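You operate a simulated robot arm through the tools that you are given. There is no shell and no other tool.

You are at the controls of a simulated robot arm. One attempt, no reset.

Task
Tip the grit out of the shim box, then put the black and the brown shim in.
Fine: grit into the sweep tray, box back where it stood; seat the lid; leave the third shim out.

The check looks at the end state, three seconds after you hand in, the way a careful person would. Anything else that was tipped, shoved, dropped, spilled or broken makes it a failure. A push-on lid holds only when it is set on centred and level and pressed home; a screw cap is set on level and turned clockwise until tight.

Robot
A 6-joint arm with a fingered hand, fixed in place. Base frame: the origin is at the foot of the arm, x ahead of it, y to its left, z up; the work surface is at about z = 860. Readings come in mm, rad, newtons and seconds.
With the tool pointing down near the work surface it reaches from about 340 to 760 mm from the base axis. Its first joint turns from -2.897 to 2.897 rad. Payload 4 kg.
The TCP is the grasp point between the finger pads, 26 mm short of the fingertips. In the tool frame z runs along the fingers and y along their closing line. Largest opening 148 mm; the body of the gripper starts 73 mm behind the TCP. The gripper is a hand of 3 fingers: y runs from the thumb to the fingers, the wrist lies at [0, 0, -239] in the tool frame, and closing takes about 1.5 s.
Orientation is told as [roll, pitch, yaw] about the base's x, y, z axes, in that order, counted from this pose: with the fingers straight down and closing along the base's y, the tool's x points along the base's -x, its y along +y and its z along -z.

Tools
- The arm moves only by the tool move_arm. Its argument "increments" is a list of rows, each a list of 6 numbers: the turn, a rotation vector about the tool's x, y, z in units of 60 degrees (1.0 is 60 degrees), then the shift along the tool's x, y, z in units of 250 mm (1.0 is 250 mm). In form: [[wx, wy, wz, dx, dy, dz], ...]. A call has 1 to 20 rows; each row is the pose to reach, as a shift and turn from the pose commanded when the call began, along the tool's axes at that moment. "jaw" is the finger opening in cm, from 0 to 14.8, set as the call begins (left out, the last holds). A call with a number of a shift or a turn outside -1 to 1 is refused whole. A row lasts 0.2 s, in which the tool goes at most 50 mm and 0.15 rad; a call with a longer step from one row to the next is refused whole, and so is a gripper value outside its range. Where a pose cannot be reached the arm comes as near as it can. A force on the tool above 40 N (or 10 N above the force at the start of the call, whichever is more), or a blocked arm, ends the call early, and 0.2 s more pass. The fingers move at their own pace (about 153 mm/s each) and stop on an object; they squeeze with about 30 N. The grip force told is the motor's: it shows also when the fingers shut on nothing. Time passes only in rows, and 0.2 s behind the last, so rows that repeat a pose let the fingers close. The reply holds the time, the measured pose of the TCP, the force on the tool along the base axes, the opening and the grip force, in the units named above and with some noise, with the torque about the TCP (base axes, N m) and any sound that the robot's microphone picked up.
- Cameras (640 x 400 px; columns grow to the right, rows downward): "scene" is fixed at [51.4, 649.7, 1431.2]; the picture's right is [-0.83, -0.56, 0.00], its down [-0.40, 0.59, -0.70] and it looks along [0.39, -0.58, -0.71] (base axes); focal length 250 px, centre (320, 200). "wrist" rides on the gripper at [68, -39, -90] in the tool frame; the picture's right is [0.50, 0.87, 0.00], its down [-0.66, 0.38, -0.65] and it looks along [-0.57, 0.33, 0.76] (tool axes); focal length 222 px, centre (320, 200). There is no depth. A picture from a camera that has moved, and an enlarged one, comes with that camera's place and axes in the base frame and with its lens.
- capture(camera): a new picture of that camera. No time passes.
- slide_trunk(by): slides the trunk up (or, below 0, down) by that many mm; the arm rides with it, the base frame stays. It gives what a move gives, with no picture.
- curl_fingers(finger1, finger2, thumb_bend): sets how far each is bent, from 0 (flat) to 100 (curled in); at 30 the hand is open as for a grip, at 70 the pads meet at the TCP. One left out holds its place. A second passes; each finger stops where it meets its share of the squeeze, and holds until it gets a number again. A gripper value or a shape takes the hand back. It gives what a move gives, with no picture; readings hold the bend of each and the force on the fingers (four entries, about 0 where the hand has none), thumb and palm.
- hand_shape(shape): the hand has 3 fingers and takes this shape, open, in about a second: jaw (thumb against the fingers, like two jaws); tri (thumb and two fingers); tip (a fingertip pinch); poke (one finger out to press); point (the index stretched); flat (the hand flat); cup (the hand cupped); fist (a fist). The gripper value then closes the fingers along that shape, each until it touches; the sizes above hold for jaw. It gives what a move gives, with no picture.
- inspect(camera, box): a new picture of the part [left, top, right, bottom] of that camera's present view, enlarged. No time passes.
- sign_off(): hands the job in; it is judged then, once.

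Places have to be worked out from the pictures, the camera data and where the tool is seen. Open the gripper and draw the arm clear of the work before you hand the job in, unless the task says otherwise.

The tools are called as name(argument=value, ...) on one line, values as JSON. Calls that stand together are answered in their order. move_arm: Moves the arm, as the interface text tells. Its arguments: {"type":"object","properties":{"increments":{"type":"array"},"jaw":{"type":"number"}},"required":["increments"]} The other tools are called the same way: slide_trunk (by) slides the trunk up or down; hand_shape (shape) gives the hand a shape; curl_fingers (finger1, finger2, thumb_bend) moves the fingers one by one; capture (camera) takes a picture; inspect (camera, box) takes an enlarged picture of a part of a camera's view; sign_off () hands the job in.

At the start:

```text
time_s: 0.0
tool_pos: [277.3, 262.7, 1182.5]
orientation: [-0.001, -0.001, -0.001]
ft_force: [-1.2, -0.4, -0.2]
torque: [0.01, 0.02, -0.02]
width: 147.9
gripper_force: 0.1
shape: jaw
bend: [30.0, 30.0, 30.0]
finger forces: [0.1, 0.0, 0.0, 0.0, 0.0, 0.0]
trunk travel left (down, up): [-525.0, 65.0]
```

scene: 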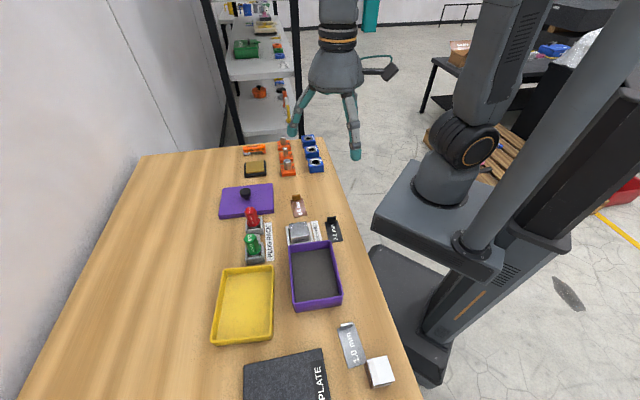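
wrist: 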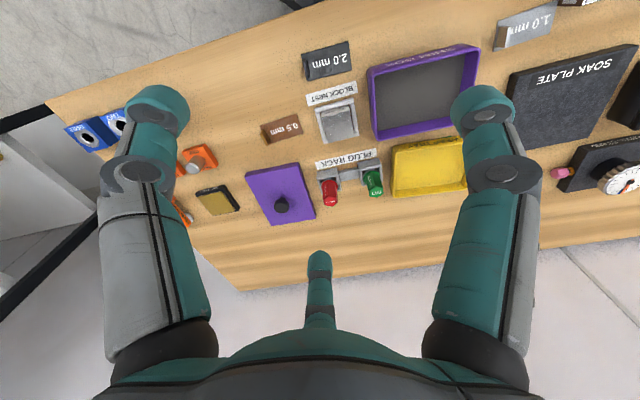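

The pictures show a purple box with dark content, a purple lid with a knob, a yellow tray and three shims marked 2.0, 0.5 and 1.0 mm. I enlarge parts of the scene view to see them better.

inspect(camera="scene", box=[200, 180, 360, 280])

inspect(camera="scene", box=[200, 230, 440, 380])

inspect(camera="wrist", box=[240, 20, 480, 170])

inspect(camera="wrist", box=[400, 0, 640, 150])

```text
4.00 times, centred on (280, 230) of scene
camera zoom: at [51.4, 649.7, 1431.2], right [-0.83, -0.56, 0.0], down [-0.4, 0.59, -0.7], along [0.39, -0.58, -0.71], focal length 999 px, centre (480, 80)
```

zoom: 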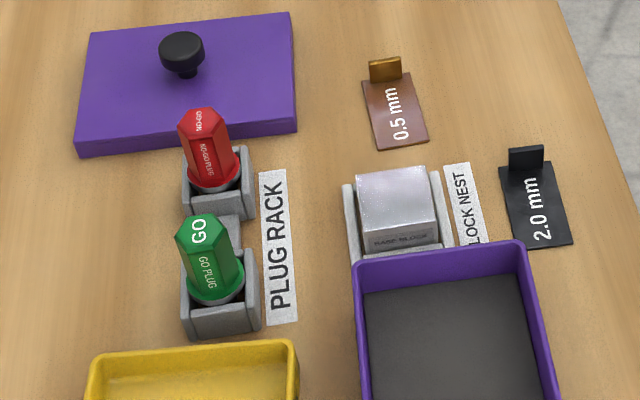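

```text
2.67 times, centred on (320, 305) of scene
camera zoom: at [51.4, 649.7, 1431.2], right [-0.83, -0.56, 0.0], down [-0.4, 0.59, -0.7], along [0.39, -0.58, -0.71], focal length 666 px, centre (320, -80)
```

zoom: 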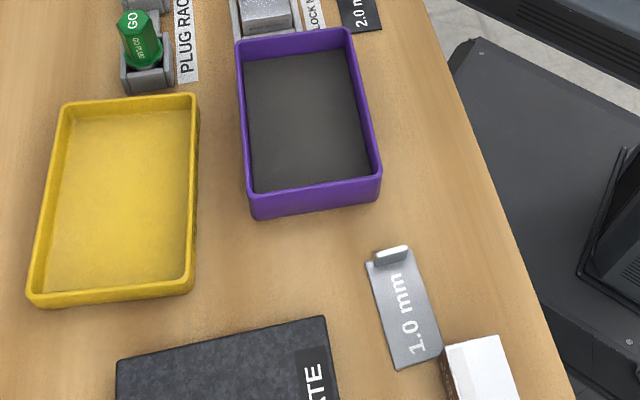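

```text
2.67 times, centred on (360, 95) of wrist
camera zoom: at [208.0, 224.1, 1271.1], right [-0.5, 0.87, 0.0], down [0.66, 0.38, 0.65], along [0.57, 0.33, -0.76], focal length 592 px, centre (213, 480)
```

zoom: 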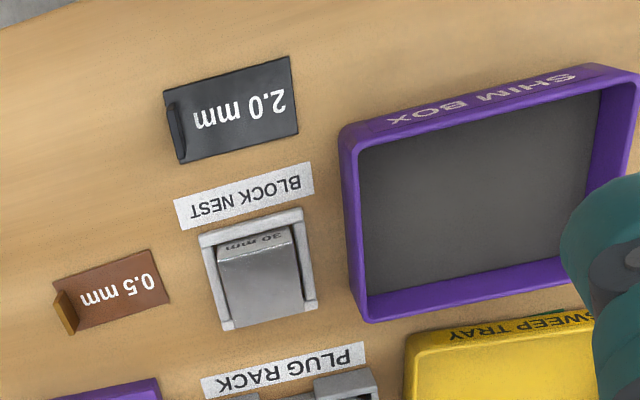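

```text
2.67 times, centred on (520, 75) of wrist
camera zoom: at [208.0, 224.1, 1271.1], right [-0.5, 0.87, 0.0], down [0.66, 0.38, 0.65], along [0.57, 0.33, -0.76], focal length 592 px, centre (-213, 533)
```

zoom: 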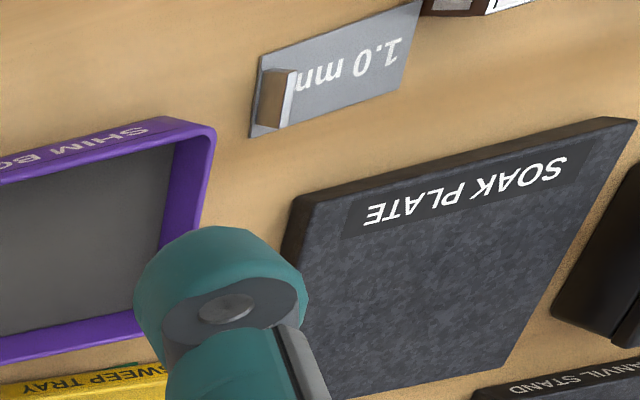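

The box seems about 109 × 147 mm and 40 mm high, set about 45° to the base axes, centred near (226, 412). Next I look closely at the hand itself to learn how its fingers are laid out.

inspect(camera="scene", box=[260, 20, 420, 180])

inspect(camera="scene", box=[200, 120, 360, 220])

inspect(camera="scene", box=[200, 300, 440, 400])

```text
2.50 times, centred on (340, 100) of scene
camera zoom: at [51.4, 649.7, 1431.2], right [-0.83, -0.56, 0.0], down [-0.4, 0.59, -0.7], along [0.39, -0.58, -0.71], focal length 624 px, centre (270, 450)
```

zoom: 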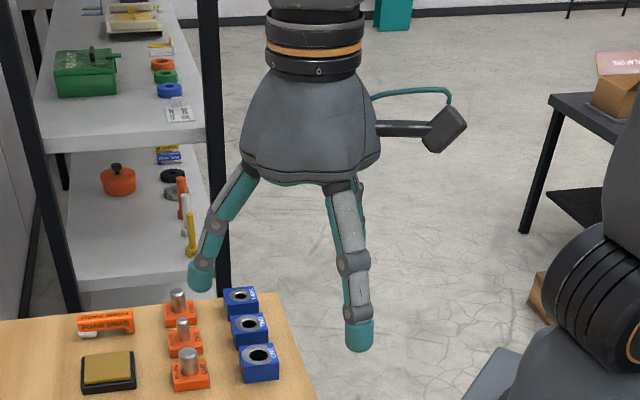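

```text
4.00 times, centred on (280, 170) of scene
camera zoom: at [51.4, 649.7, 1431.2], right [-0.83, -0.56, 0.0], down [-0.4, 0.59, -0.7], along [0.39, -0.58, -0.71], focal length 999 px, centre (480, 320)
```

zoom: 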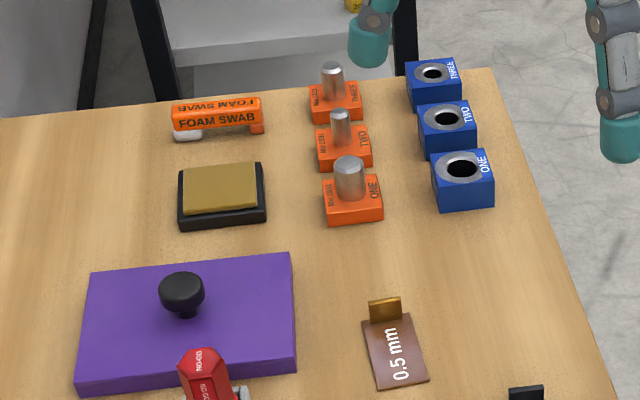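

```text
2.67 times, centred on (320, 350) of scene
camera zoom: at [51.4, 649.7, 1431.2], right [-0.83, -0.56, 0.0], down [-0.4, 0.59, -0.7], along [0.39, -0.58, -0.71], focal length 666 px, centre (320, -200)
```

zoom: 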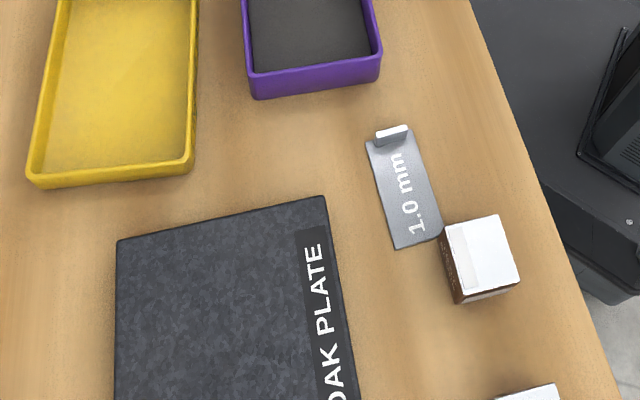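

The hand has three fingers about 120° apart, with the tips roughly 85 mm from the axis. I part-close it in the air to see how the fingers travel before planning any grasp.

move_arm(increments=[[0, 0, 0, 0, 0, 0], [0, 0, 0, 0, 0, 0], [0, 0, 0, 0, 0, 0], [0, 0, 0, 0, 0, 0], [0, 0, 0, 0, 0, 0], [0, 0, 0, 0, 0, 0], [0, 0, 0, 0, 0, 0], [0, 0, 0, 0, 0, 0]], jaw=10.9)

capture(camera="wrist")

inspect(camera="scene", box=[260, 20, 420, 180])

```text
time_s: 1.8
tool_pos: [276.1, 262.4, 1182.0]
orientation: [0.001, 0.0, 0.0]
ft_force: [-0.4, 0.0, 0.1]
torque: [0.01, 0.01, -0.01]
width: 109.5
gripper_force: 0.0
shape: jaw
bend: [27.0, 27.0, 57.0]
finger forces: [0.1, 0.0, 0.0, 0.0, 0.0, 0.0]
trunk travel left (down, up): [-525.0, 65.0]
```

```text
taken
camera wrist: at [208.0, 224.1, 1271.1], right [-0.5, 0.87, 0.0], down [0.66, 0.38, 0.65], along [0.57, 0.33, -0.76], focal length 222 px, centre (320, 200)
```

wrist: 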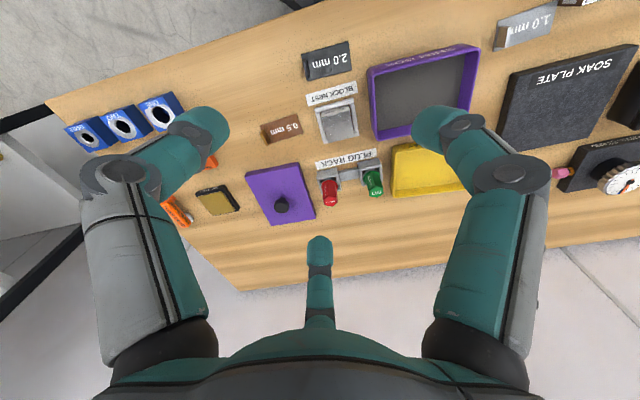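

```text
2.50 times, centred on (340, 100) of scene
camera zoom: at [51.4, 649.7, 1431.2], right [-0.83, -0.56, 0.0], down [-0.4, 0.59, -0.7], along [0.39, -0.58, -0.71], focal length 624 px, centre (270, 450)
```

zoom: 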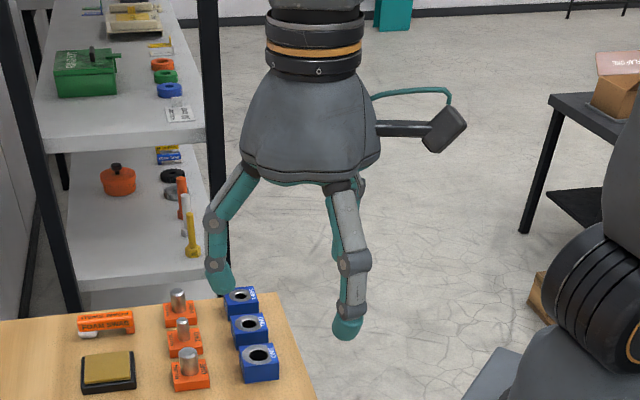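

Part-closed to 109 mm, all three tips have curled inward. I close it fully and look again to see where the pads meet.

move_arm(increments=[[0, 0, 0, 0, 0, 0], [0, 0, 0, 0, 0, 0], [0, 0, 0, 0, 0, 0], [0, 0, 0, 0, 0, 0], [0, 0, 0, 0, 0, 0], [0, 0, 0, 0, 0, 0], [0, 0, 0, 0, 0, 0], [0, 0, 0, 0, 0, 0]], jaw=0.6)

capture(camera="wrist")

inspect(camera="scene", box=[260, 20, 420, 180])

```text
time_s: 3.6
tool_pos: [276.4, 262.5, 1182.7]
orientation: [0.001, 0.0, -0.001]
ft_force: [0.7, -0.4, 0.4]
torque: [0.01, -0.03, 0.0]
width: 6.3
gripper_force: 0.0
shape: jaw
bend: [71.0, 71.0, 70.0]
finger forces: [0.0, 0.1, 0.0, 0.0, 0.0, 0.0]
trunk travel left (down, up): [-525.0, 65.0]
```

```text
taken
camera wrist: at [208.0, 224.1, 1271.1], right [-0.5, 0.87, 0.0], down [0.66, 0.38, 0.65], along [0.57, 0.33, -0.76], focal length 222 px, centre (320, 200)
```

wrist: 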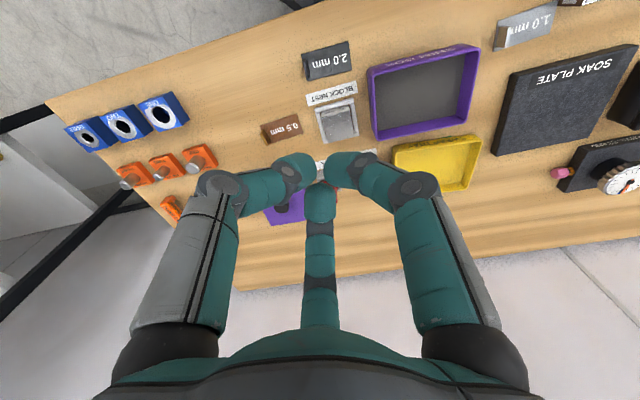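

```text
2.50 times, centred on (340, 100) of scene
camera zoom: at [51.4, 649.7, 1431.2], right [-0.83, -0.56, 0.0], down [-0.4, 0.59, -0.7], along [0.39, -0.58, -0.71], focal length 624 px, centre (270, 450)
```

zoom: 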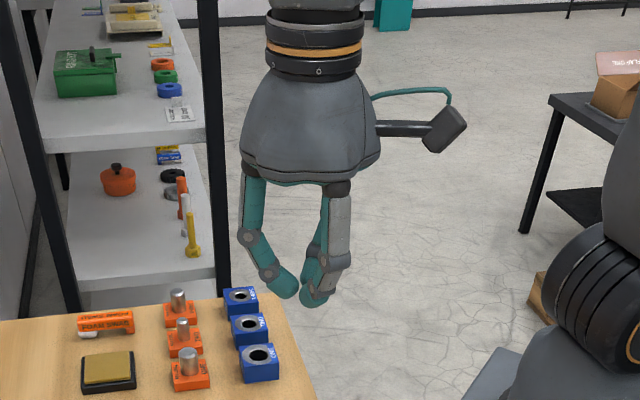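

Fully closed, the three tips meet at the TCP like a three-jaw chuck. I try the other shapes in the air to see which suits pinching a wall or a small tab.

hand_shape(shape="tri")

capture(camera="wrist")

hand_shape(shape="tip")

capture(camera="wrist")

```text
time_s: 4.5
tool_pos: [278.2, 262.0, 1182.3]
orientation: [0.0, 0.0, -0.001]
ft_force: [0.3, -0.3, 0.4]
torque: [-0.02, -0.01, -0.03]
width: 148.1
gripper_force: 0.1
shape: tri
bend: [30.0, 30.0, 30.0]
finger forces: [0.0, 0.0, 0.0, 0.0, 0.1, 0.0]
trunk travel left (down, up): [-525.0, 65.0]
```

```text
taken
camera wrist: at [208.0, 224.0, 1271.1], right [-0.5, 0.87, 0.0], down [0.66, 0.38, 0.65], along [0.57, 0.33, -0.76], focal length 222 px, centre (320, 200)
```

wrist: 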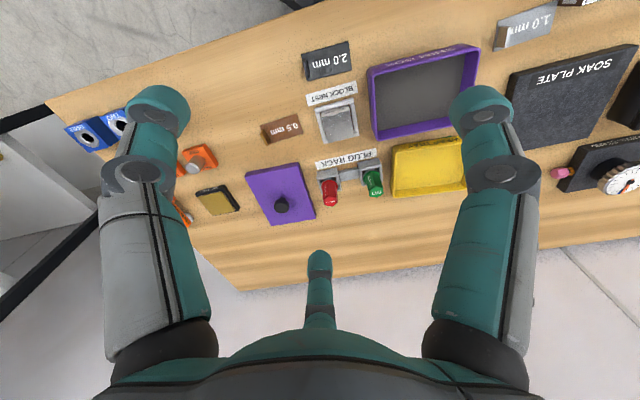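

```text
time_s: 5.4
tool_pos: [276.7, 262.7, 1182.7]
orientation: [0.0, 0.0, -0.001]
ft_force: [-0.7, -0.1, -0.3]
torque: [0.02, -0.01, 0.0]
width: 147.9
gripper_force: 0.0
shape: tip
bend: [30.0, 30.0, 30.0]
finger forces: [0.1, 0.1, 0.1, 0.0, 0.0, 0.0]
trunk travel left (down, up): [-525.0, 65.0]
```

```text
taken
camera wrist: at [208.0, 224.0, 1271.1], right [-0.5, 0.87, 0.0], down [0.66, 0.38, 0.65], along [0.57, 0.33, -0.76], focal length 222 px, centre (320, 200)
```

wrist: 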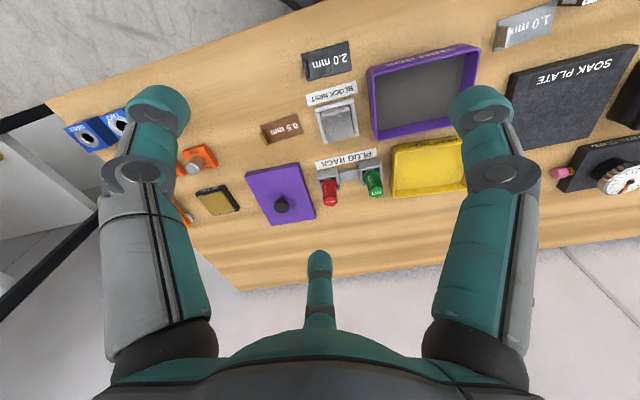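

The open pictures look the same for each shape. I close the tip shape part-way to see which fingers actually take part.

move_arm(increments=[[0, 0, 0, 0, 0, 0], [0, 0, 0, 0, 0, 0], [0, 0, 0, 0, 0, 0], [0, 0, 0, 0, 0, 0], [0, 0, 0, 0, 0, 0], [0, 0, 0, 0, 0, 0], [0, 0, 0, 0, 0, 0], [0, 0, 0, 0, 0, 0]], jaw=2.0)

capture(camera="wrist")

```text
time_s: 7.2
tool_pos: [277.5, 262.2, 1183.6]
orientation: [0.001, 0.0, 0.0]
ft_force: [-0.4, 0.7, -0.5]
torque: [0.0, -0.02, -0.01]
width: 20.4
gripper_force: 0.1
shape: tip
bend: [74.0, 74.0, 70.0]
finger forces: [0.0, 0.0, 0.1, 0.1, 0.0, 0.0]
trunk travel left (down, up): [-525.0, 65.0]
```

```text
taken
camera wrist: at [208.0, 224.1, 1271.1], right [-0.5, 0.87, 0.0], down [0.66, 0.38, 0.65], along [0.57, 0.33, -0.76], focal length 222 px, centre (320, 200)
```

wrist: 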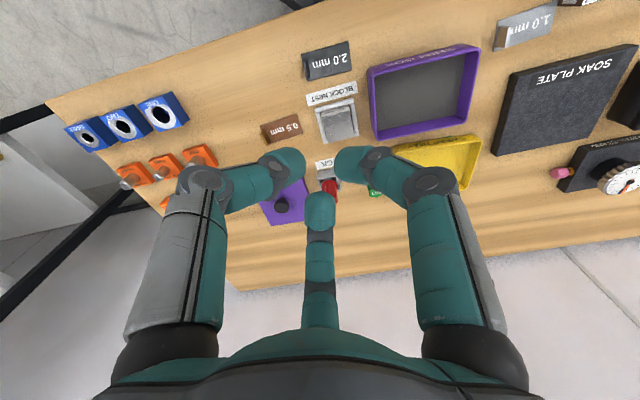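

All shapes close as the same three-jaw chuck, so I go back to jaw. Then I move above the box and start turning the hand clockwise, testing reach while I gather overhead views.

hand_shape(shape="jaw")

move_arm(increments=[[0, 0, 0.14, 0.03, 0.09, 0], [0, 0, 0.28, 0.06, 0.18, 0], [0, 0, 0.42, 0.09, 0.27, 0], [0, 0, 0.56, 0.12, 0.36, 0], [0, 0, 0.7, 0.15, 0.45, 0], [0, 0, 0.84, 0.18, 0.54, 0], [0, 0, 0.98, 0.2, 0.6, 0], [0, 0, 0.98, 0.2, 0.6, 0]], jaw=14.8)

capture(camera="wrist")

capture(camera="scene")

```text
time_s: 8.1
tool_pos: [275.9, 261.0, 1181.5]
orientation: [-0.001, 0.001, 0.0]
ft_force: [-0.1, -0.2, 0.6]
torque: [-0.01, -0.01, 0.01]
width: 147.6
gripper_force: 0.1
shape: jaw
bend: [30.0, 30.0, 30.0]
finger forces: [0.0, 0.0, 0.0, 0.1, 0.0, 0.0]
trunk travel left (down, up): [-525.0, 65.0]
```

```text
time_s: 9.9
tool_pos: [225.7, 412.2, 1184.6]
orientation: [-0.001, 0.0, -1.028]
ft_force: [0.2, 0.3, -0.8]
torque: [-0.01, 0.0, 0.02]
width: 148.0
gripper_force: 0.0
shape: jaw
bend: [30.0, 30.0, 30.0]
finger forces: [0.0, 0.0, 0.0, 0.1, 0.0, 0.0]
trunk travel left (down, up): [-525.0, 65.0]
```

```text
taken
camera wrist: at [156.3, 450.5, 1273.6], right [0.48, 0.88, 0.0], down [0.66, -0.37, 0.65], along [0.57, -0.32, -0.76], focal length 222 px, centre (320, 200)
```

wrist: 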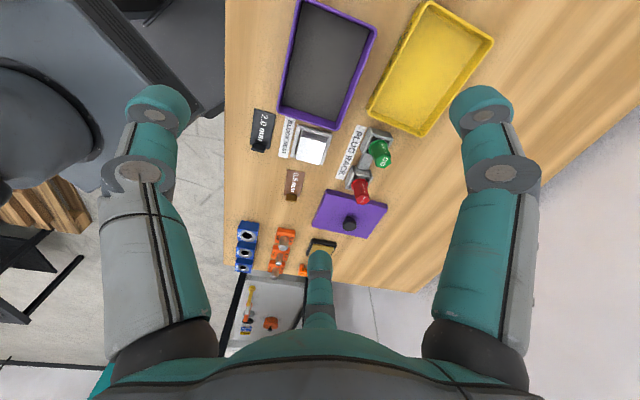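

```text
taken
```

scene: 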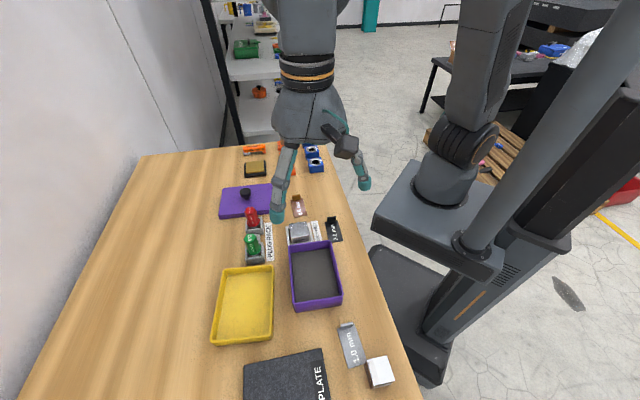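

This view takes in the whole work area well. I enlarge the box and tray, then the nest, shims and lid, to measure them.

inspect(camera="wrist", box=[260, 0, 420, 100])

inspect(camera="wrist", box=[240, 70, 400, 170])

inspect(camera="wrist", box=[240, 150, 400, 250])

inspect(camera="wrist", box=[360, 0, 520, 140])

```text
4.00 times, centred on (340, 50) of wrist
camera zoom: at [156.3, 450.5, 1273.6], right [0.48, 0.88, 0.0], down [0.66, -0.37, 0.65], along [0.57, -0.32, -0.76], focal length 888 px, centre (240, 800)
```

zoom: 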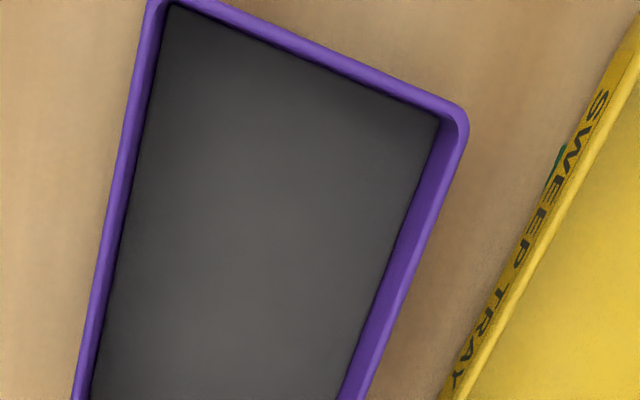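

```text
4.00 times, centred on (320, 120) of wrist
camera zoom: at [156.3, 450.5, 1273.6], right [0.48, 0.88, 0.0], down [0.66, -0.37, 0.65], along [0.57, -0.32, -0.76], focal length 888 px, centre (320, 520)
```

zoom: 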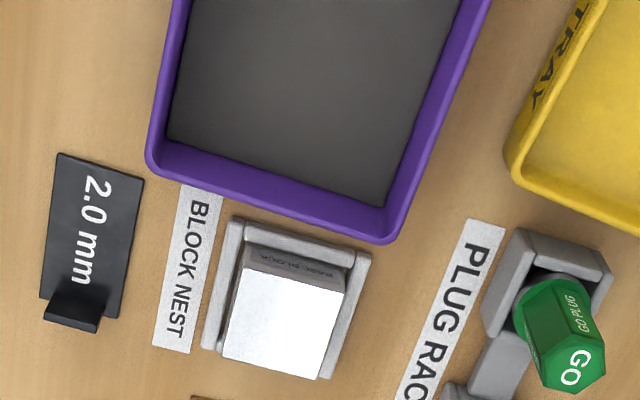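

```text
4.00 times, centred on (320, 200) of wrist
camera zoom: at [156.3, 450.5, 1273.6], right [0.48, 0.88, 0.0], down [0.66, -0.37, 0.65], along [0.57, -0.32, -0.76], focal length 888 px, centre (320, 200)
```

zoom: 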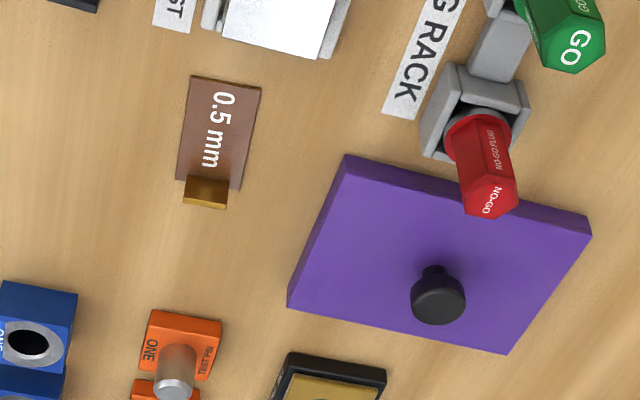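

```text
2.86 times, centred on (440, 70) of wrist
camera zoom: at [156.3, 450.5, 1273.6], right [0.48, 0.88, 0.0], down [0.66, -0.37, 0.65], along [0.57, -0.32, -0.76], focal length 635 px, centre (-23, 571)
```

zoom: 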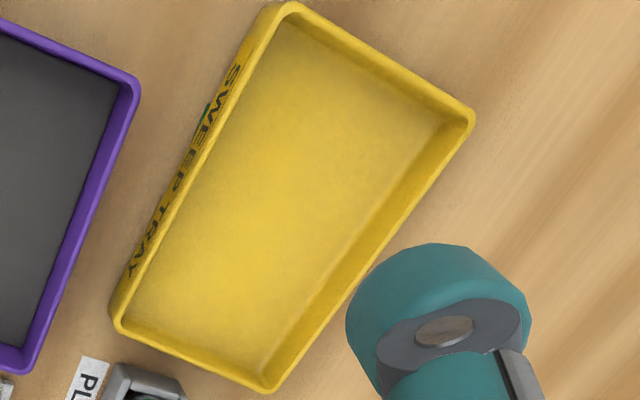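

From this view the box rim is near (234,326), (315,398) and (213,506), with the tray centred near (313,552). A chuck grasp should work with the thumb on the +e1 short wall and the fingers on the long walls, so I keep turning towards yaw -2.39 and lower a little to see better.

move_arm(increments=[[0, 0, 0.1304, 0.012, -0.002, 0.05], [0, 0, 0.2608, 0.024, -0.003, 0.1], [0, 0, 0.3912, 0.036, -0.005, 0.15], [0, 0, 0.5216, 0.048, -0.006, 0.2], [0, 0, 0.652, 0.058, -0.007, 0.25], [0, 0, 0.78, 0.058, -0.007, 0.25], [0, 0, 0.91, 0.058, -0.007, 0.25]], jaw=14.8)

```text
time_s: 11.5
tool_pos: [216.5, 425.6, 1120.3]
orientation: [0.0, 0.0, -1.982]
ft_force: [-0.1, -0.5, -0.7]
torque: [-0.03, 0.0, -0.04]
width: 147.6
gripper_force: 0.0
shape: jaw
bend: [30.0, 30.0, 30.0]
finger forces: [0.1, 0.0, 0.0, 0.0, 0.0, 0.0]
trunk travel left (down, up): [-525.0, 65.0]
```

The turn works, with yaw now at -1.98. I finish the rotation to about -2.394 and take pictures from there.

move_arm(increments=[[0, 0, 0.131, 0, 0, 0], [0, 0, 0.262, 0, 0, 0], [0, 0, 0.393, 0, 0, 0], [0, 0, 0.393, 0, 0, 0]], jaw=13.8)

capture(camera="wrist")

capture(camera="scene")

```text
time_s: 12.5
tool_pos: [216.9, 424.9, 1118.9]
orientation: [-0.001, 0.001, -2.39]
ft_force: [1.0, 0.2, -0.4]
torque: [0.04, 0.05, -0.03]
width: 138.4
gripper_force: 0.1
shape: jaw
bend: [26.0, 26.0, 30.0]
finger forces: [0.0, 0.0, 0.1, 0.0, 0.1, 0.1]
trunk travel left (down, up): [-525.0, 65.0]
```

```text
taken
camera wrist: at [238.9, 500.1, 1208.0], right [0.96, -0.29, 0.0], down [-0.22, -0.72, 0.65], along [-0.19, -0.63, -0.76], focal length 222 px, centre (320, 200)
```

wrist: 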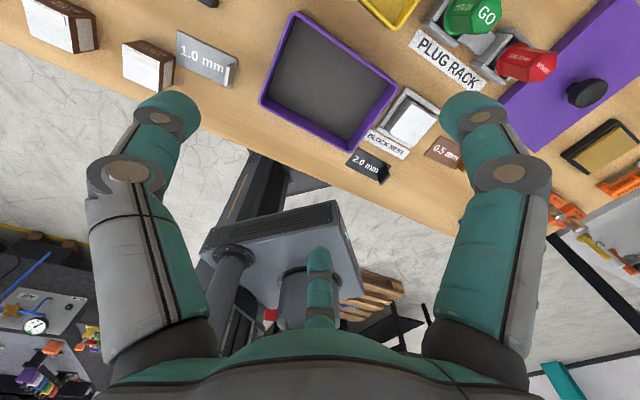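

```text
taken
```

scene: 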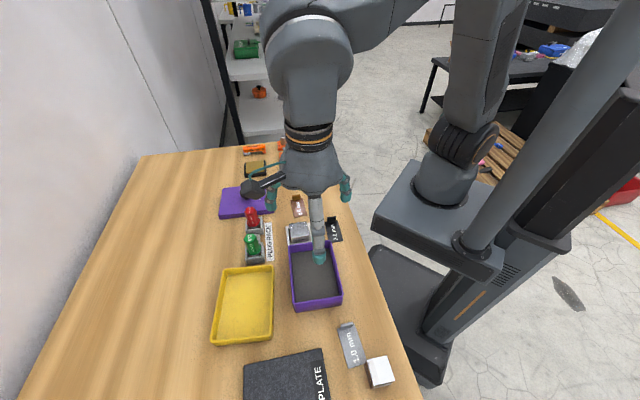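

I now see the box from the other side, with the hand aligned to it at yaw -2.39. I enlarge the box and its neighbours for exact corners.

inspect(camera="wrist", box=[250, 0, 410, 100])

inspect(camera="wrist", box=[250, 80, 410, 180])

inspect(camera="wrist", box=[340, 80, 500, 180])

```text
4.00 times, centred on (330, 50) of wrist
camera zoom: at [238.9, 500.1, 1208.0], right [0.96, -0.29, 0.0], down [-0.22, -0.72, 0.65], along [-0.19, -0.63, -0.76], focal length 888 px, centre (280, 800)
```

zoom: 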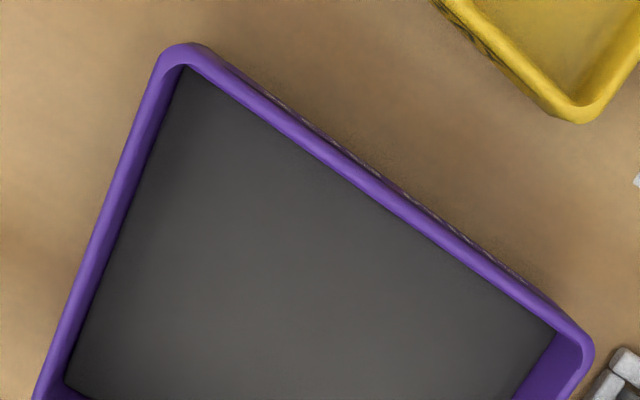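

```text
4.00 times, centred on (330, 130) of wrist
camera zoom: at [238.9, 500.1, 1208.0], right [0.96, -0.29, 0.0], down [-0.22, -0.72, 0.65], along [-0.19, -0.63, -0.76], focal length 888 px, centre (280, 480)
```

zoom: 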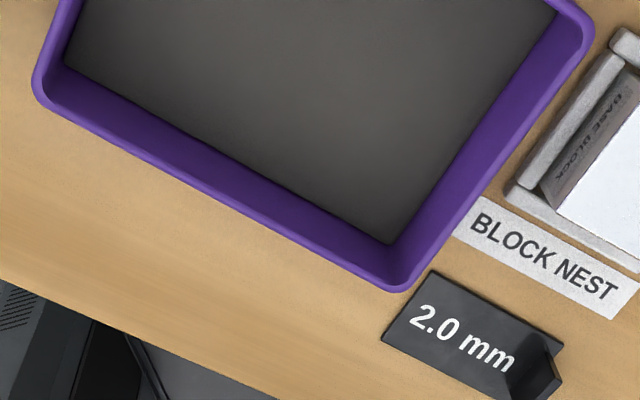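

```text
4.00 times, centred on (420, 130) of wrist
camera zoom: at [238.9, 500.1, 1208.0], right [0.96, -0.29, 0.0], down [-0.22, -0.72, 0.65], along [-0.19, -0.63, -0.76], focal length 888 px, centre (-80, 480)
```

zoom: 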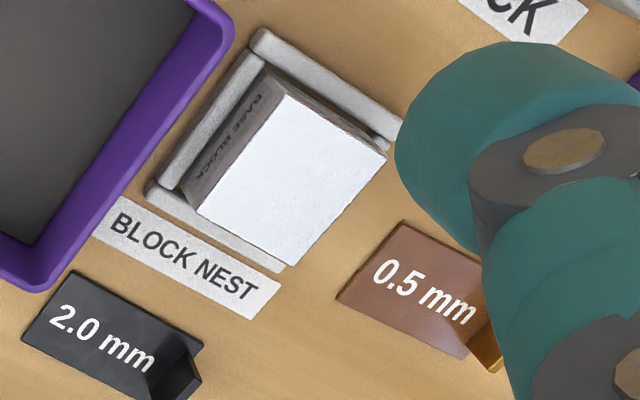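

The box centre comes out near (222, 414) with its long axis at about 133°, so the hand is already aligned. Before grasping I rehearse the pour pose empty-handed: I move over the tray and start the extra clockwise yaw.

move_arm(increments=[[0, 0, 0.123, 0.105, -0.018, 0], [0, 0, 0.246, 0.21, -0.036, 0], [0, 0, 0.369, 0.315, -0.055, 0], [0, 0, 0.492, 0.42, -0.073, 0], [0, 0, 0.615, 0.525, -0.091, 0], [0, 0, 0.738, 0.6276, -0.109, 0], [0, 0, 0.738, 0.6276, -0.109, 0]], jaw=13.8)

```text
time_s: 14.1
tool_pos: [313.6, 552.5, 1121.0]
orientation: [0.002, -0.001, 3.119]
ft_force: [-0.2, -0.3, 0.1]
torque: [-0.02, 0.0, 0.01]
width: 138.1
gripper_force: 0.1
shape: jaw
bend: [26.0, 26.0, 30.0]
finger forces: [0.1, 0.0, 0.0, 0.0, 0.0, 0.1]
trunk travel left (down, up): [-525.0, 65.0]
```

That went through, with the TCP over the tray centre. I do the other half of the yaw.

move_arm(increments=[[0, 0, 0.122, 0, 0, 0], [0, 0, 0.244, 0, 0, 0], [0, 0, 0.366, 0, 0, 0], [0, 0, 0.488, 0, 0, 0], [0, 0, 0.61, 0, 0, 0], [0, 0, 0.73, 0, 0, 0], [0, 0, 0.73, 0, 0, 0]])

capture(camera="scene")

capture(camera="wrist")

```text
time_s: 15.7
tool_pos: [314.0, 551.5, 1119.1]
orientation: [0.0, -0.002, 2.355]
ft_force: [-0.6, 0.2, -0.5]
torque: [-0.02, 0.01, -0.01]
width: 138.2
gripper_force: 0.1
shape: jaw
bend: [26.0, 26.0, 30.0]
finger forces: [0.1, 0.1, 0.0, 0.0, 0.0, 0.1]
trunk travel left (down, up): [-525.0, 65.0]
```

```text
taken
```

scene: 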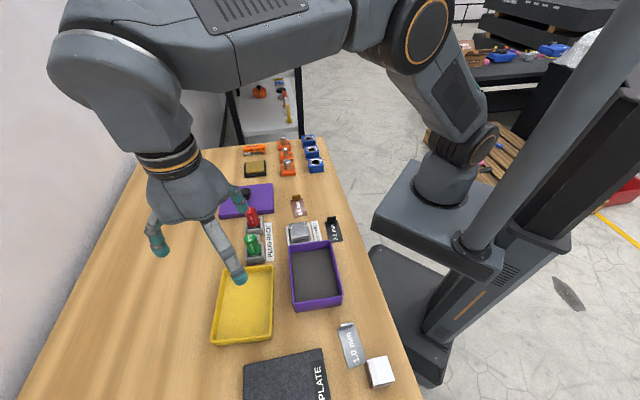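

```text
taken
camera wrist: at [388.0, 531.5, 1208.2], right [-0.26, -0.97, 0.0], down [-0.73, 0.2, 0.65], along [-0.63, 0.17, -0.76], focal length 222 px, centre (320, 200)
```

wrist: 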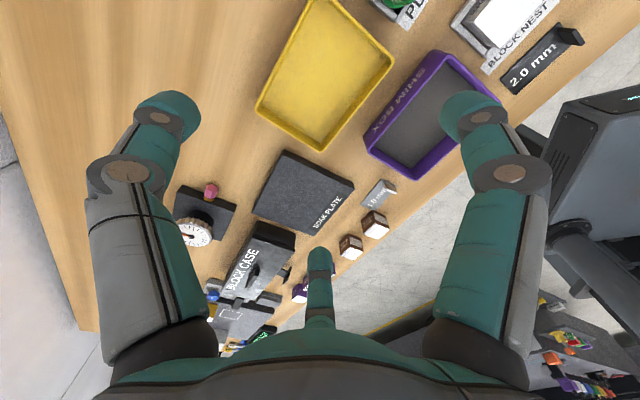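

The pour yaw is reachable. Next I tilt 60° about tool x, the fingers swinging outward, and check.

move_arm(increments=[[0.125, 0, 0, 0, 0, 0], [0.25, 0, 0, 0, 0, 0], [0.375, 0, 0, 0, 0, 0], [0.5, 0, 0, 0, 0, 0], [0.625, 0, 0, 0, 0, 0], [0.75, 0, 0, 0, 0, 0], [0.875, 0, 0, 0, 0, 0], [1.0, 0, 0, 0, 0, 0], [1.0, 0, 0, 0, 0, 0]])

capture(camera="scene")

```text
time_s: 17.7
tool_pos: [312.8, 553.2, 1118.8]
orientation: [-1.048, 0.0, 2.354]
ft_force: [0.2, -0.2, 0.1]
torque: [-0.01, -0.01, 0.0]
width: 138.0
gripper_force: 0.1
shape: jaw
bend: [26.0, 26.0, 30.0]
finger forces: [0.1, 0.1, 0.1, 0.0, 0.0, 0.0]
out of reach, approached as far as the arm can: row 1, 2, 3, 4, 5, 6
trunk travel left (down, up): [-525.0, 65.0]
```

```text
taken
```

scene: 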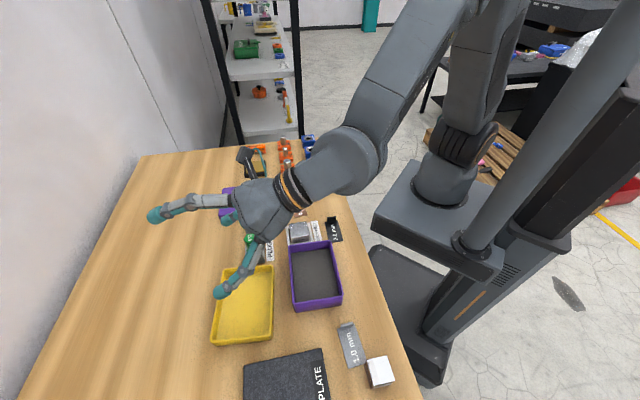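

The pose was reached, but rows 1–6 were flagged out of reach: the arm changed its posture on the way. I carry on to about 115° to see whether the full pour tilt can be reached.

move_arm(increments=[[0.125, 0, 0, 0, 0, 0], [0.25, 0, 0, 0, 0, 0], [0.375, 0, 0, 0, 0, 0], [0.5, 0, 0, 0, 0, 0], [0.625, 0, 0, 0, 0, 0], [0.75, 0, 0, 0, 0, 0], [0.875, 0, 0, 0, 0, 0], [0.92, 0, 0, 0, 0, 0]])

capture(camera="scene")

```text
time_s: 19.5
tool_pos: [304.8, 708.3, 1262.0]
orientation: [-1.953, 0.041, 2.305]
ft_force: [1.3, -0.1, -0.1]
torque: [0.0, -0.03, 0.02]
width: 138.2
gripper_force: 0.0
shape: jaw
bend: [26.0, 26.0, 30.0]
finger forces: [0.1, 0.0, 0.0, 0.1, 0.1, 0.1]
out of reach, approached as far as the arm can: row 2, 3, 4, 5, 6, 7, 8
trunk travel left (down, up): [-525.0, 65.0]
```

```text
taken
```

scene: 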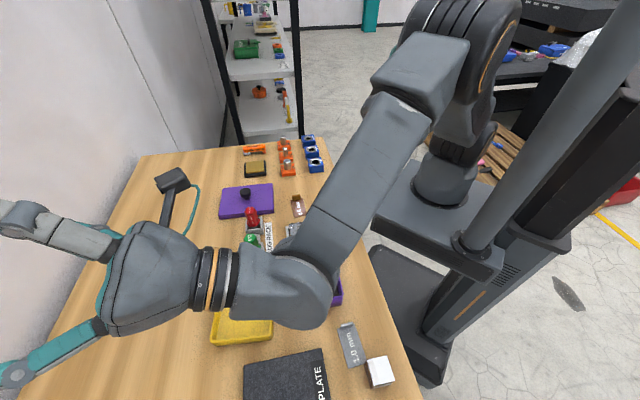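

At 115° with the wrist towards the robot, the arm can't fold enough, so this pose is out. I tilt back the way I came and then try the pour with the wrist further out along the table.

move_arm(increments=[[-0.12, 0, 0, 0, 0, 0], [-0.24, 0, 0, 0, 0, 0], [-0.36, 0, 0, 0, 0, 0], [-0.48, 0, 0, 0, 0, 0], [-0.6, 0, 0, 0, 0, 0], [-0.72, 0, 0, 0, 0, 0], [-0.84, 0, 0, 0, 0, 0], [-0.92, 0, 0, 0, 0, 0], [-0.92, 0, 0, 0, 0, 0], [-0.92, 0, 0, 0, 0, 0]])

move_arm(increments=[[-0.125, 0, 0, 0, 0, 0], [-0.25, 0, 0, 0, 0, 0], [-0.375, 0, 0, 0, 0, 0], [-0.5, 0, 0, 0, 0, 0], [-0.625, 0, 0, 0, 0, 0], [-0.75, 0, 0, 0, 0, 0], [-0.875, 0, 0, 0, 0, 0], [-1.0, 0, 0, 0, 0, 0], [-1.0, 0, 0, 0, 0, 0]])

capture(camera="scene")

```text
time_s: 21.7
tool_pos: [302.3, 710.0, 1271.2]
orientation: [-0.989, 0.044, 2.306]
ft_force: [-0.4, -0.2, 0.1]
torque: [0.0, -0.01, 0.01]
width: 138.0
gripper_force: 0.1
shape: jaw
bend: [26.0, 26.0, 30.0]
finger forces: [0.0, 0.0, 0.0, 0.1, 0.0, 0.0]
trunk travel left (down, up): [-525.0, 65.0]
```

```text
time_s: 23.7
tool_pos: [301.6, 706.5, 1271.4]
orientation: [-0.865, 0.042, 2.303]
ft_force: [0.2, 0.5, 0.3]
torque: [0.0, 0.0, -0.01]
width: 137.9
gripper_force: 0.1
shape: jaw
bend: [26.0, 26.0, 30.0]
finger forces: [0.0, 0.0, 0.0, 0.1, 0.1, 0.0]
out of reach, approached as far as the arm can: row 1, 2, 3, 4, 5, 6, 7, 8, 9
trunk travel left (down, up): [-525.0, 65.0]
```

```text
taken
```

scene: 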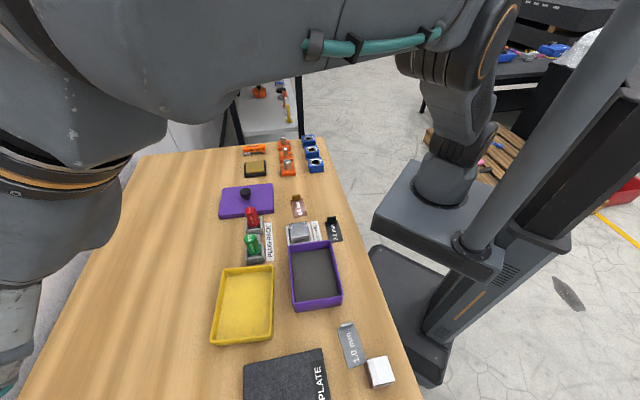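

The commanded pose was clamped where the arm ended up, near (302, 706, 1271), tilted about 50°. I draw the hand back inward over the tray and then turn it to point straight down.

move_arm(increments=[[0, 0, 0, 0.1, 0.092, -0.02], [0, 0, 0, 0.2, 0.185, -0.04], [0, 0, 0, 0.3, 0.277, -0.062], [0, 0, 0, 0.4, 0.37, -0.083], [0, 0, 0, 0.49, 0.462, -0.104], [-0.12, 0, 0, 0.49, 0.462, -0.104], [-0.24, 0, 0, 0.49, 0.462, -0.104], [-0.36, 0, 0, 0.49, 0.462, -0.104], [-0.48, 0, 0, 0.49, 0.462, -0.104], [-0.6, 0, 0, 0.49, 0.462, -0.104], [-0.72, 0, 0, 0.49, 0.462, -0.104], [-0.826, 0, 0, 0.49, 0.462, -0.104], [-0.826, 0, 0, 0.49, 0.462, -0.104]])

capture(camera="scene")

```text
time_s: 26.5
tool_pos: [306.9, 546.8, 1191.1]
orientation: [-0.632, 0.048, 2.3]
ft_force: [0.5, 0.1, -0.2]
torque: [0.0, 0.01, 0.0]
width: 138.0
gripper_force: 0.1
shape: jaw
bend: [26.0, 26.0, 30.0]
finger forces: [0.0, 0.0, 0.0, 0.1, 0.0, 0.0]
out of reach, approached as far as the arm can: row 7, 8, 9, 10, 11, 12, 13
trunk travel left (down, up): [-525.0, 65.0]
```

```text
taken
```

scene: 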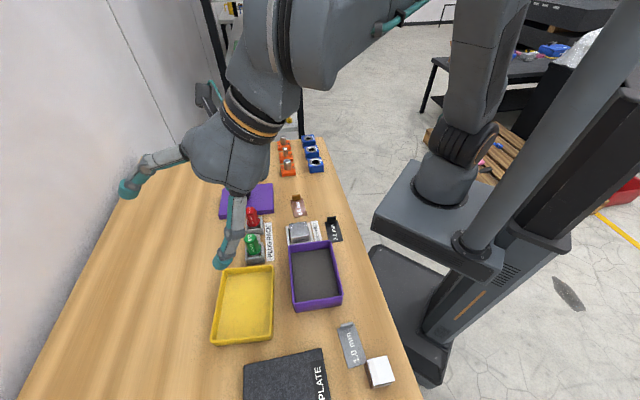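

In this arm posture the hand stops about 36° short of vertical, so a wrist limit is in the way. I unwind the yaw counter-clockwise about the vertical to free it.

move_arm(increments=[[0, -0.08, -0.11, 0, 0, 0], [0, -0.16, -0.22, 0, 0, 0], [0, -0.24, -0.33, 0, 0, 0], [0, -0.32, -0.44, 0, 0, 0], [0, -0.4, -0.55, 0, 0, 0], [0, -0.48, -0.66, 0, 0, 0], [0, -0.563, -0.771, 0, 0, 0], [0, -0.563, -0.771, 0, 0, 0]])

capture(camera="scene")

```text
time_s: 28.3
tool_pos: [173.0, 533.6, 1087.0]
orientation: [-0.648, 0.202, 3.134]
ft_force: [-0.3, 0.1, 0.1]
torque: [-0.02, -0.02, 0.01]
width: 137.7
gripper_force: 0.1
shape: jaw
bend: [26.0, 26.0, 30.0]
finger forces: [0.0, 0.1, 0.0, 0.1, 0.0, 0.1]
out of reach, approached as far as the arm can: row 1, 2, 3, 4, 5, 6, 7, 8
trunk travel left (down, up): [-525.0, 65.0]
```

```text
taken
```

scene: 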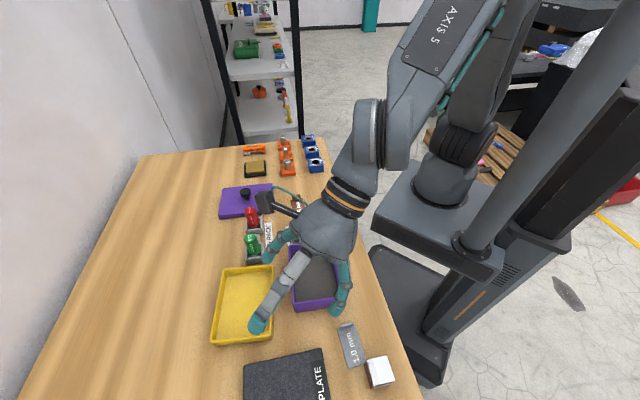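

The solver let the position drift to (173, 534, 1087), which clears everything but is not where I want it. I lift away first, then level the hand.

move_arm(increments=[[0, 0, 0, 0.032, -0.095, -0.125], [0, 0, 0, 0.064, -0.19, -0.25], [-0.103, -0.032, 0.01, 0.064, -0.19, -0.25], [-0.206, -0.064, 0.02, 0.064, -0.19, -0.25], [-0.31, -0.097, 0.03, 0.064, -0.19, -0.25], [-0.413, -0.129, 0.041, 0.064, -0.19, -0.25], [-0.516, -0.161, 0.052, 0.064, -0.19, -0.25], [-0.619, -0.193, 0.062, 0.064, -0.19, -0.25], [-0.619, -0.193, 0.062, 0.064, -0.19, -0.25]])

capture(camera="scene")

```text
time_s: 30.3
tool_pos: [123.6, 511.5, 1088.6]
orientation: [-0.447, 0.215, 3.104]
ft_force: [-0.1, -0.1, 0.4]
torque: [-0.01, 0.0, -0.01]
width: 137.9
gripper_force: 0.0
shape: jaw
bend: [26.0, 26.0, 30.0]
finger forces: [0.0, 0.0, 0.1, 0.1, 0.1, 0.0]
out of reach, approached as far as the arm can: row 1, 2, 3, 4, 5, 6, 7, 8, 9
trunk travel left (down, up): [-525.0, 65.0]
```

```text
taken
```

scene: 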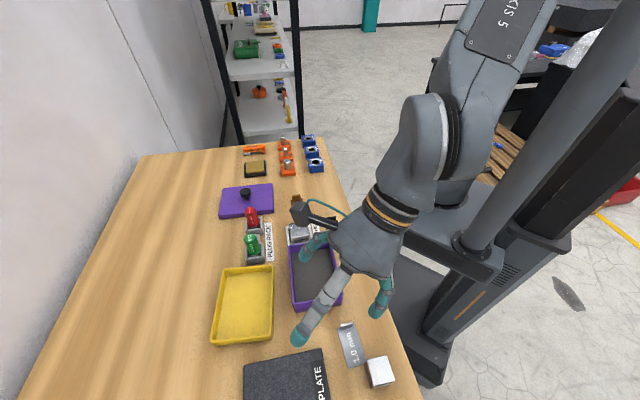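

The hand is still held against a joint limit, so small corrections get nowhere. I command one well-known reachable pose above the box, (220, 420, 1200), vertical, yaw -2.39, and let the arm recover along that path.

move_arm(increments=[[-0.04, -0.0447, -0.0865, 0.06, 0.021, -0.058], [-0.08, -0.0894, -0.173, 0.12, 0.042, -0.116], [-0.121, -0.134, -0.2594, 0.181, 0.062, -0.173], [-0.161, -0.179, -0.346, 0.241, 0.083, -0.231], [-0.201, -0.223, -0.432, 0.301, 0.104, -0.289], [-0.2415, -0.268, -0.519, 0.3615, 0.125, -0.347], [-0.282, -0.313, -0.605, 0.422, 0.145, -0.404], [-0.322, -0.3575, -0.6917, 0.482, 0.166, -0.462], [-0.322, -0.3575, -0.6917, 0.482, 0.166, -0.462], [-0.322, -0.3575, -0.6917, 0.482, 0.166, -0.462]])

capture(camera="scene")

```text
time_s: 32.5
tool_pos: [203.4, 359.9, 983.7]
orientation: [0.089, 0.215, -2.378]
ft_force: [-0.7, 0.1, 0.7]
torque: [-0.01, 0.0, 0.0]
width: 138.1
gripper_force: 0.1
shape: jaw
bend: [26.0, 26.0, 30.0]
finger forces: [0.0, 0.0, 0.0, 0.0, 0.0, 0.0]
out of reach, approached as far as the arm can: row 1, 2, 3, 4, 5, 6, 7, 8, 9, 10
trunk travel left (down, up): [-525.0, 65.0]
```

```text
taken
```

scene: 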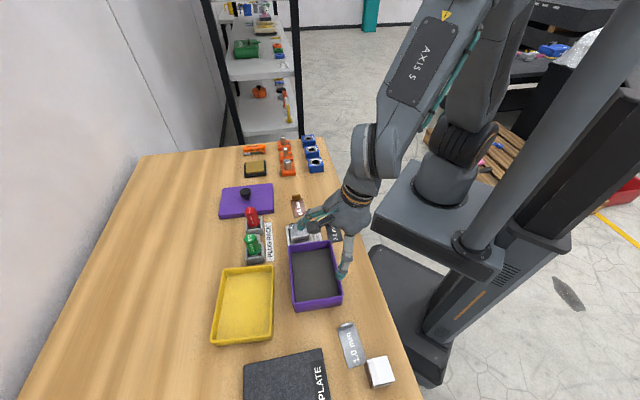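

That drove the hand down to z≈984, which is too close to the box, so I can't trust the path here. I raise the trunk by its remaining 60 mm, which needs no inverse kinematics, to gain clearance.

slide_trunk(by=60)

capture(camera="scene")

capture(camera="wrist")

```text
time_s: 33.5
tool_pos: [204.4, 361.1, 1043.3]
orientation: [0.089, 0.215, -2.381]
ft_force: [-0.4, 0.4, -0.2]
torque: [0.0, -0.01, -0.01]
width: 137.8
gripper_force: 0.0
shape: jaw
bend: [26.0, 26.0, 30.0]
finger forces: [0.0, 0.0, 0.0, 0.0, 0.0, 0.1]
trunk travel left (down, up): [-585.0, 5.0]
```

```text
taken
```

scene: 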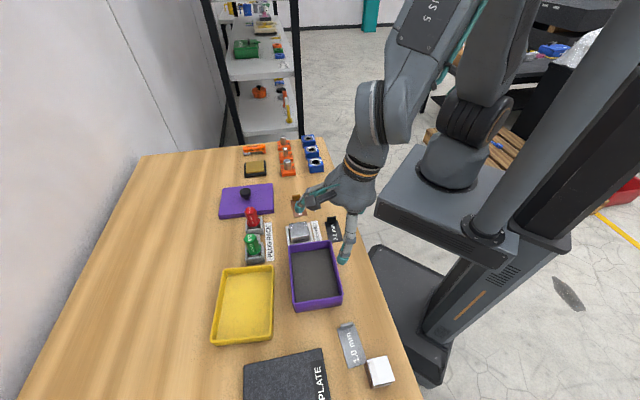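

```text
taken
camera wrist: at [205.0, 428.1, 1140.7], right [0.94, -0.3, 0.18], down [-0.35, -0.77, 0.53], along [-0.02, -0.56, -0.83], focal length 222 px, centre (320, 200)
```

wrist: 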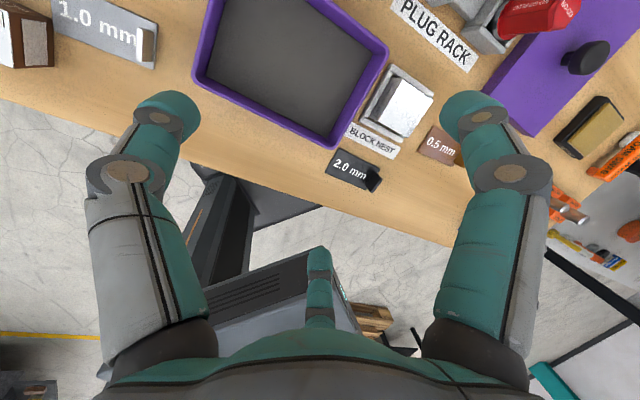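

The TCP is now at z=1043 and clear. I try a small straight lift to find out whether this arm posture responds properly.

move_arm(increments=[[0, 0, 0, 0.021, 0.009, -0.097], [0, 0, 0, 0.043, 0.017, -0.195], [0, 0, 0, 0.043, 0.017, -0.195]])

```text
time_s: 34.3
tool_pos: [203.3, 352.7, 1067.8]
orientation: [0.101, 0.241, -2.377]
ft_force: [-0.1, 0.1, -0.2]
torque: [-0.02, 0.01, -0.01]
width: 138.1
gripper_force: 0.1
shape: jaw
bend: [26.0, 26.0, 30.0]
finger forces: [0.0, 0.0, 0.1, 0.0, 0.1, 0.0]
out of reach, approached as far as the arm can: row 1, 2, 3
trunk travel left (down, up): [-585.0, 5.0]
```

The lift only half worked and the hand crept inward, so the arm is near its straight-wrist singularity. I tilt the hand sideways, to the right, to bring the wrist out of it.

move_arm(increments=[[-0.0865, -0.0315, -0.0246, -0.023, 0.091, -0.037], [-0.173, -0.063, -0.0492, -0.046, 0.182, -0.074], [-0.26, -0.0945, -0.074, -0.07, 0.274, -0.111], [-0.346, -0.126, -0.0985, -0.093, 0.365, -0.148], [-0.346, -0.126, -0.0985, -0.093, 0.365, -0.148]])

capture(camera="scene")

```text
time_s: 35.5
tool_pos: [240.8, 263.0, 1095.1]
orientation: [0.464, 0.066, -2.315]
ft_force: [-0.5, -1.0, 0.2]
torque: [0.0, -0.01, 0.0]
width: 137.9
gripper_force: 0.0
shape: jaw
bend: [26.0, 26.0, 30.0]
finger forces: [0.0, 0.0, 0.0, 0.0, 0.0, 0.0]
out of reach, approached as far as the arm can: row 1, 2, 3, 4, 5
trunk travel left (down, up): [-585.0, 5.0]
```

```text
taken
```

scene: 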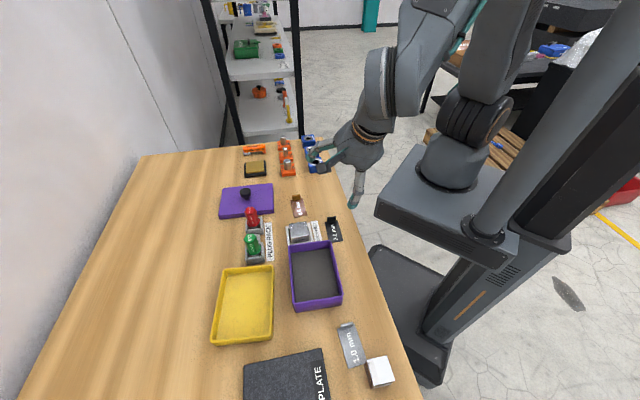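

The sideways tilt was nearly achieved and the wrist has come out of its straight line. I unwind the hand about its own axis (counter-clockwise seen from above) with a little lift, in case the last joint is what limits.

move_arm(increments=[[0, 0, -0.14, 0, 0, -0.05], [0, 0, -0.28, 0, 0, -0.1], [0, 0, -0.42, 0, 0, -0.1], [0, 0, -0.56, 0, 0, -0.1], [0, 0, -0.56, 0, 0, -0.1]])

```text
time_s: 36.7
tool_pos: [243.7, 260.4, 1096.3]
orientation: [0.427, -0.193, -1.782]
ft_force: [0.0, -0.5, 0.1]
torque: [0.02, -0.01, 0.0]
width: 137.9
gripper_force: 0.2
shape: jaw
bend: [26.0, 26.0, 30.0]
finger forces: [0.0, 0.0, 0.0, 0.0, 0.0, 0.0]
out of reach, approached as far as the arm can: row 1, 2, 3, 4, 5
trunk travel left (down, up): [-585.0, 5.0]
```

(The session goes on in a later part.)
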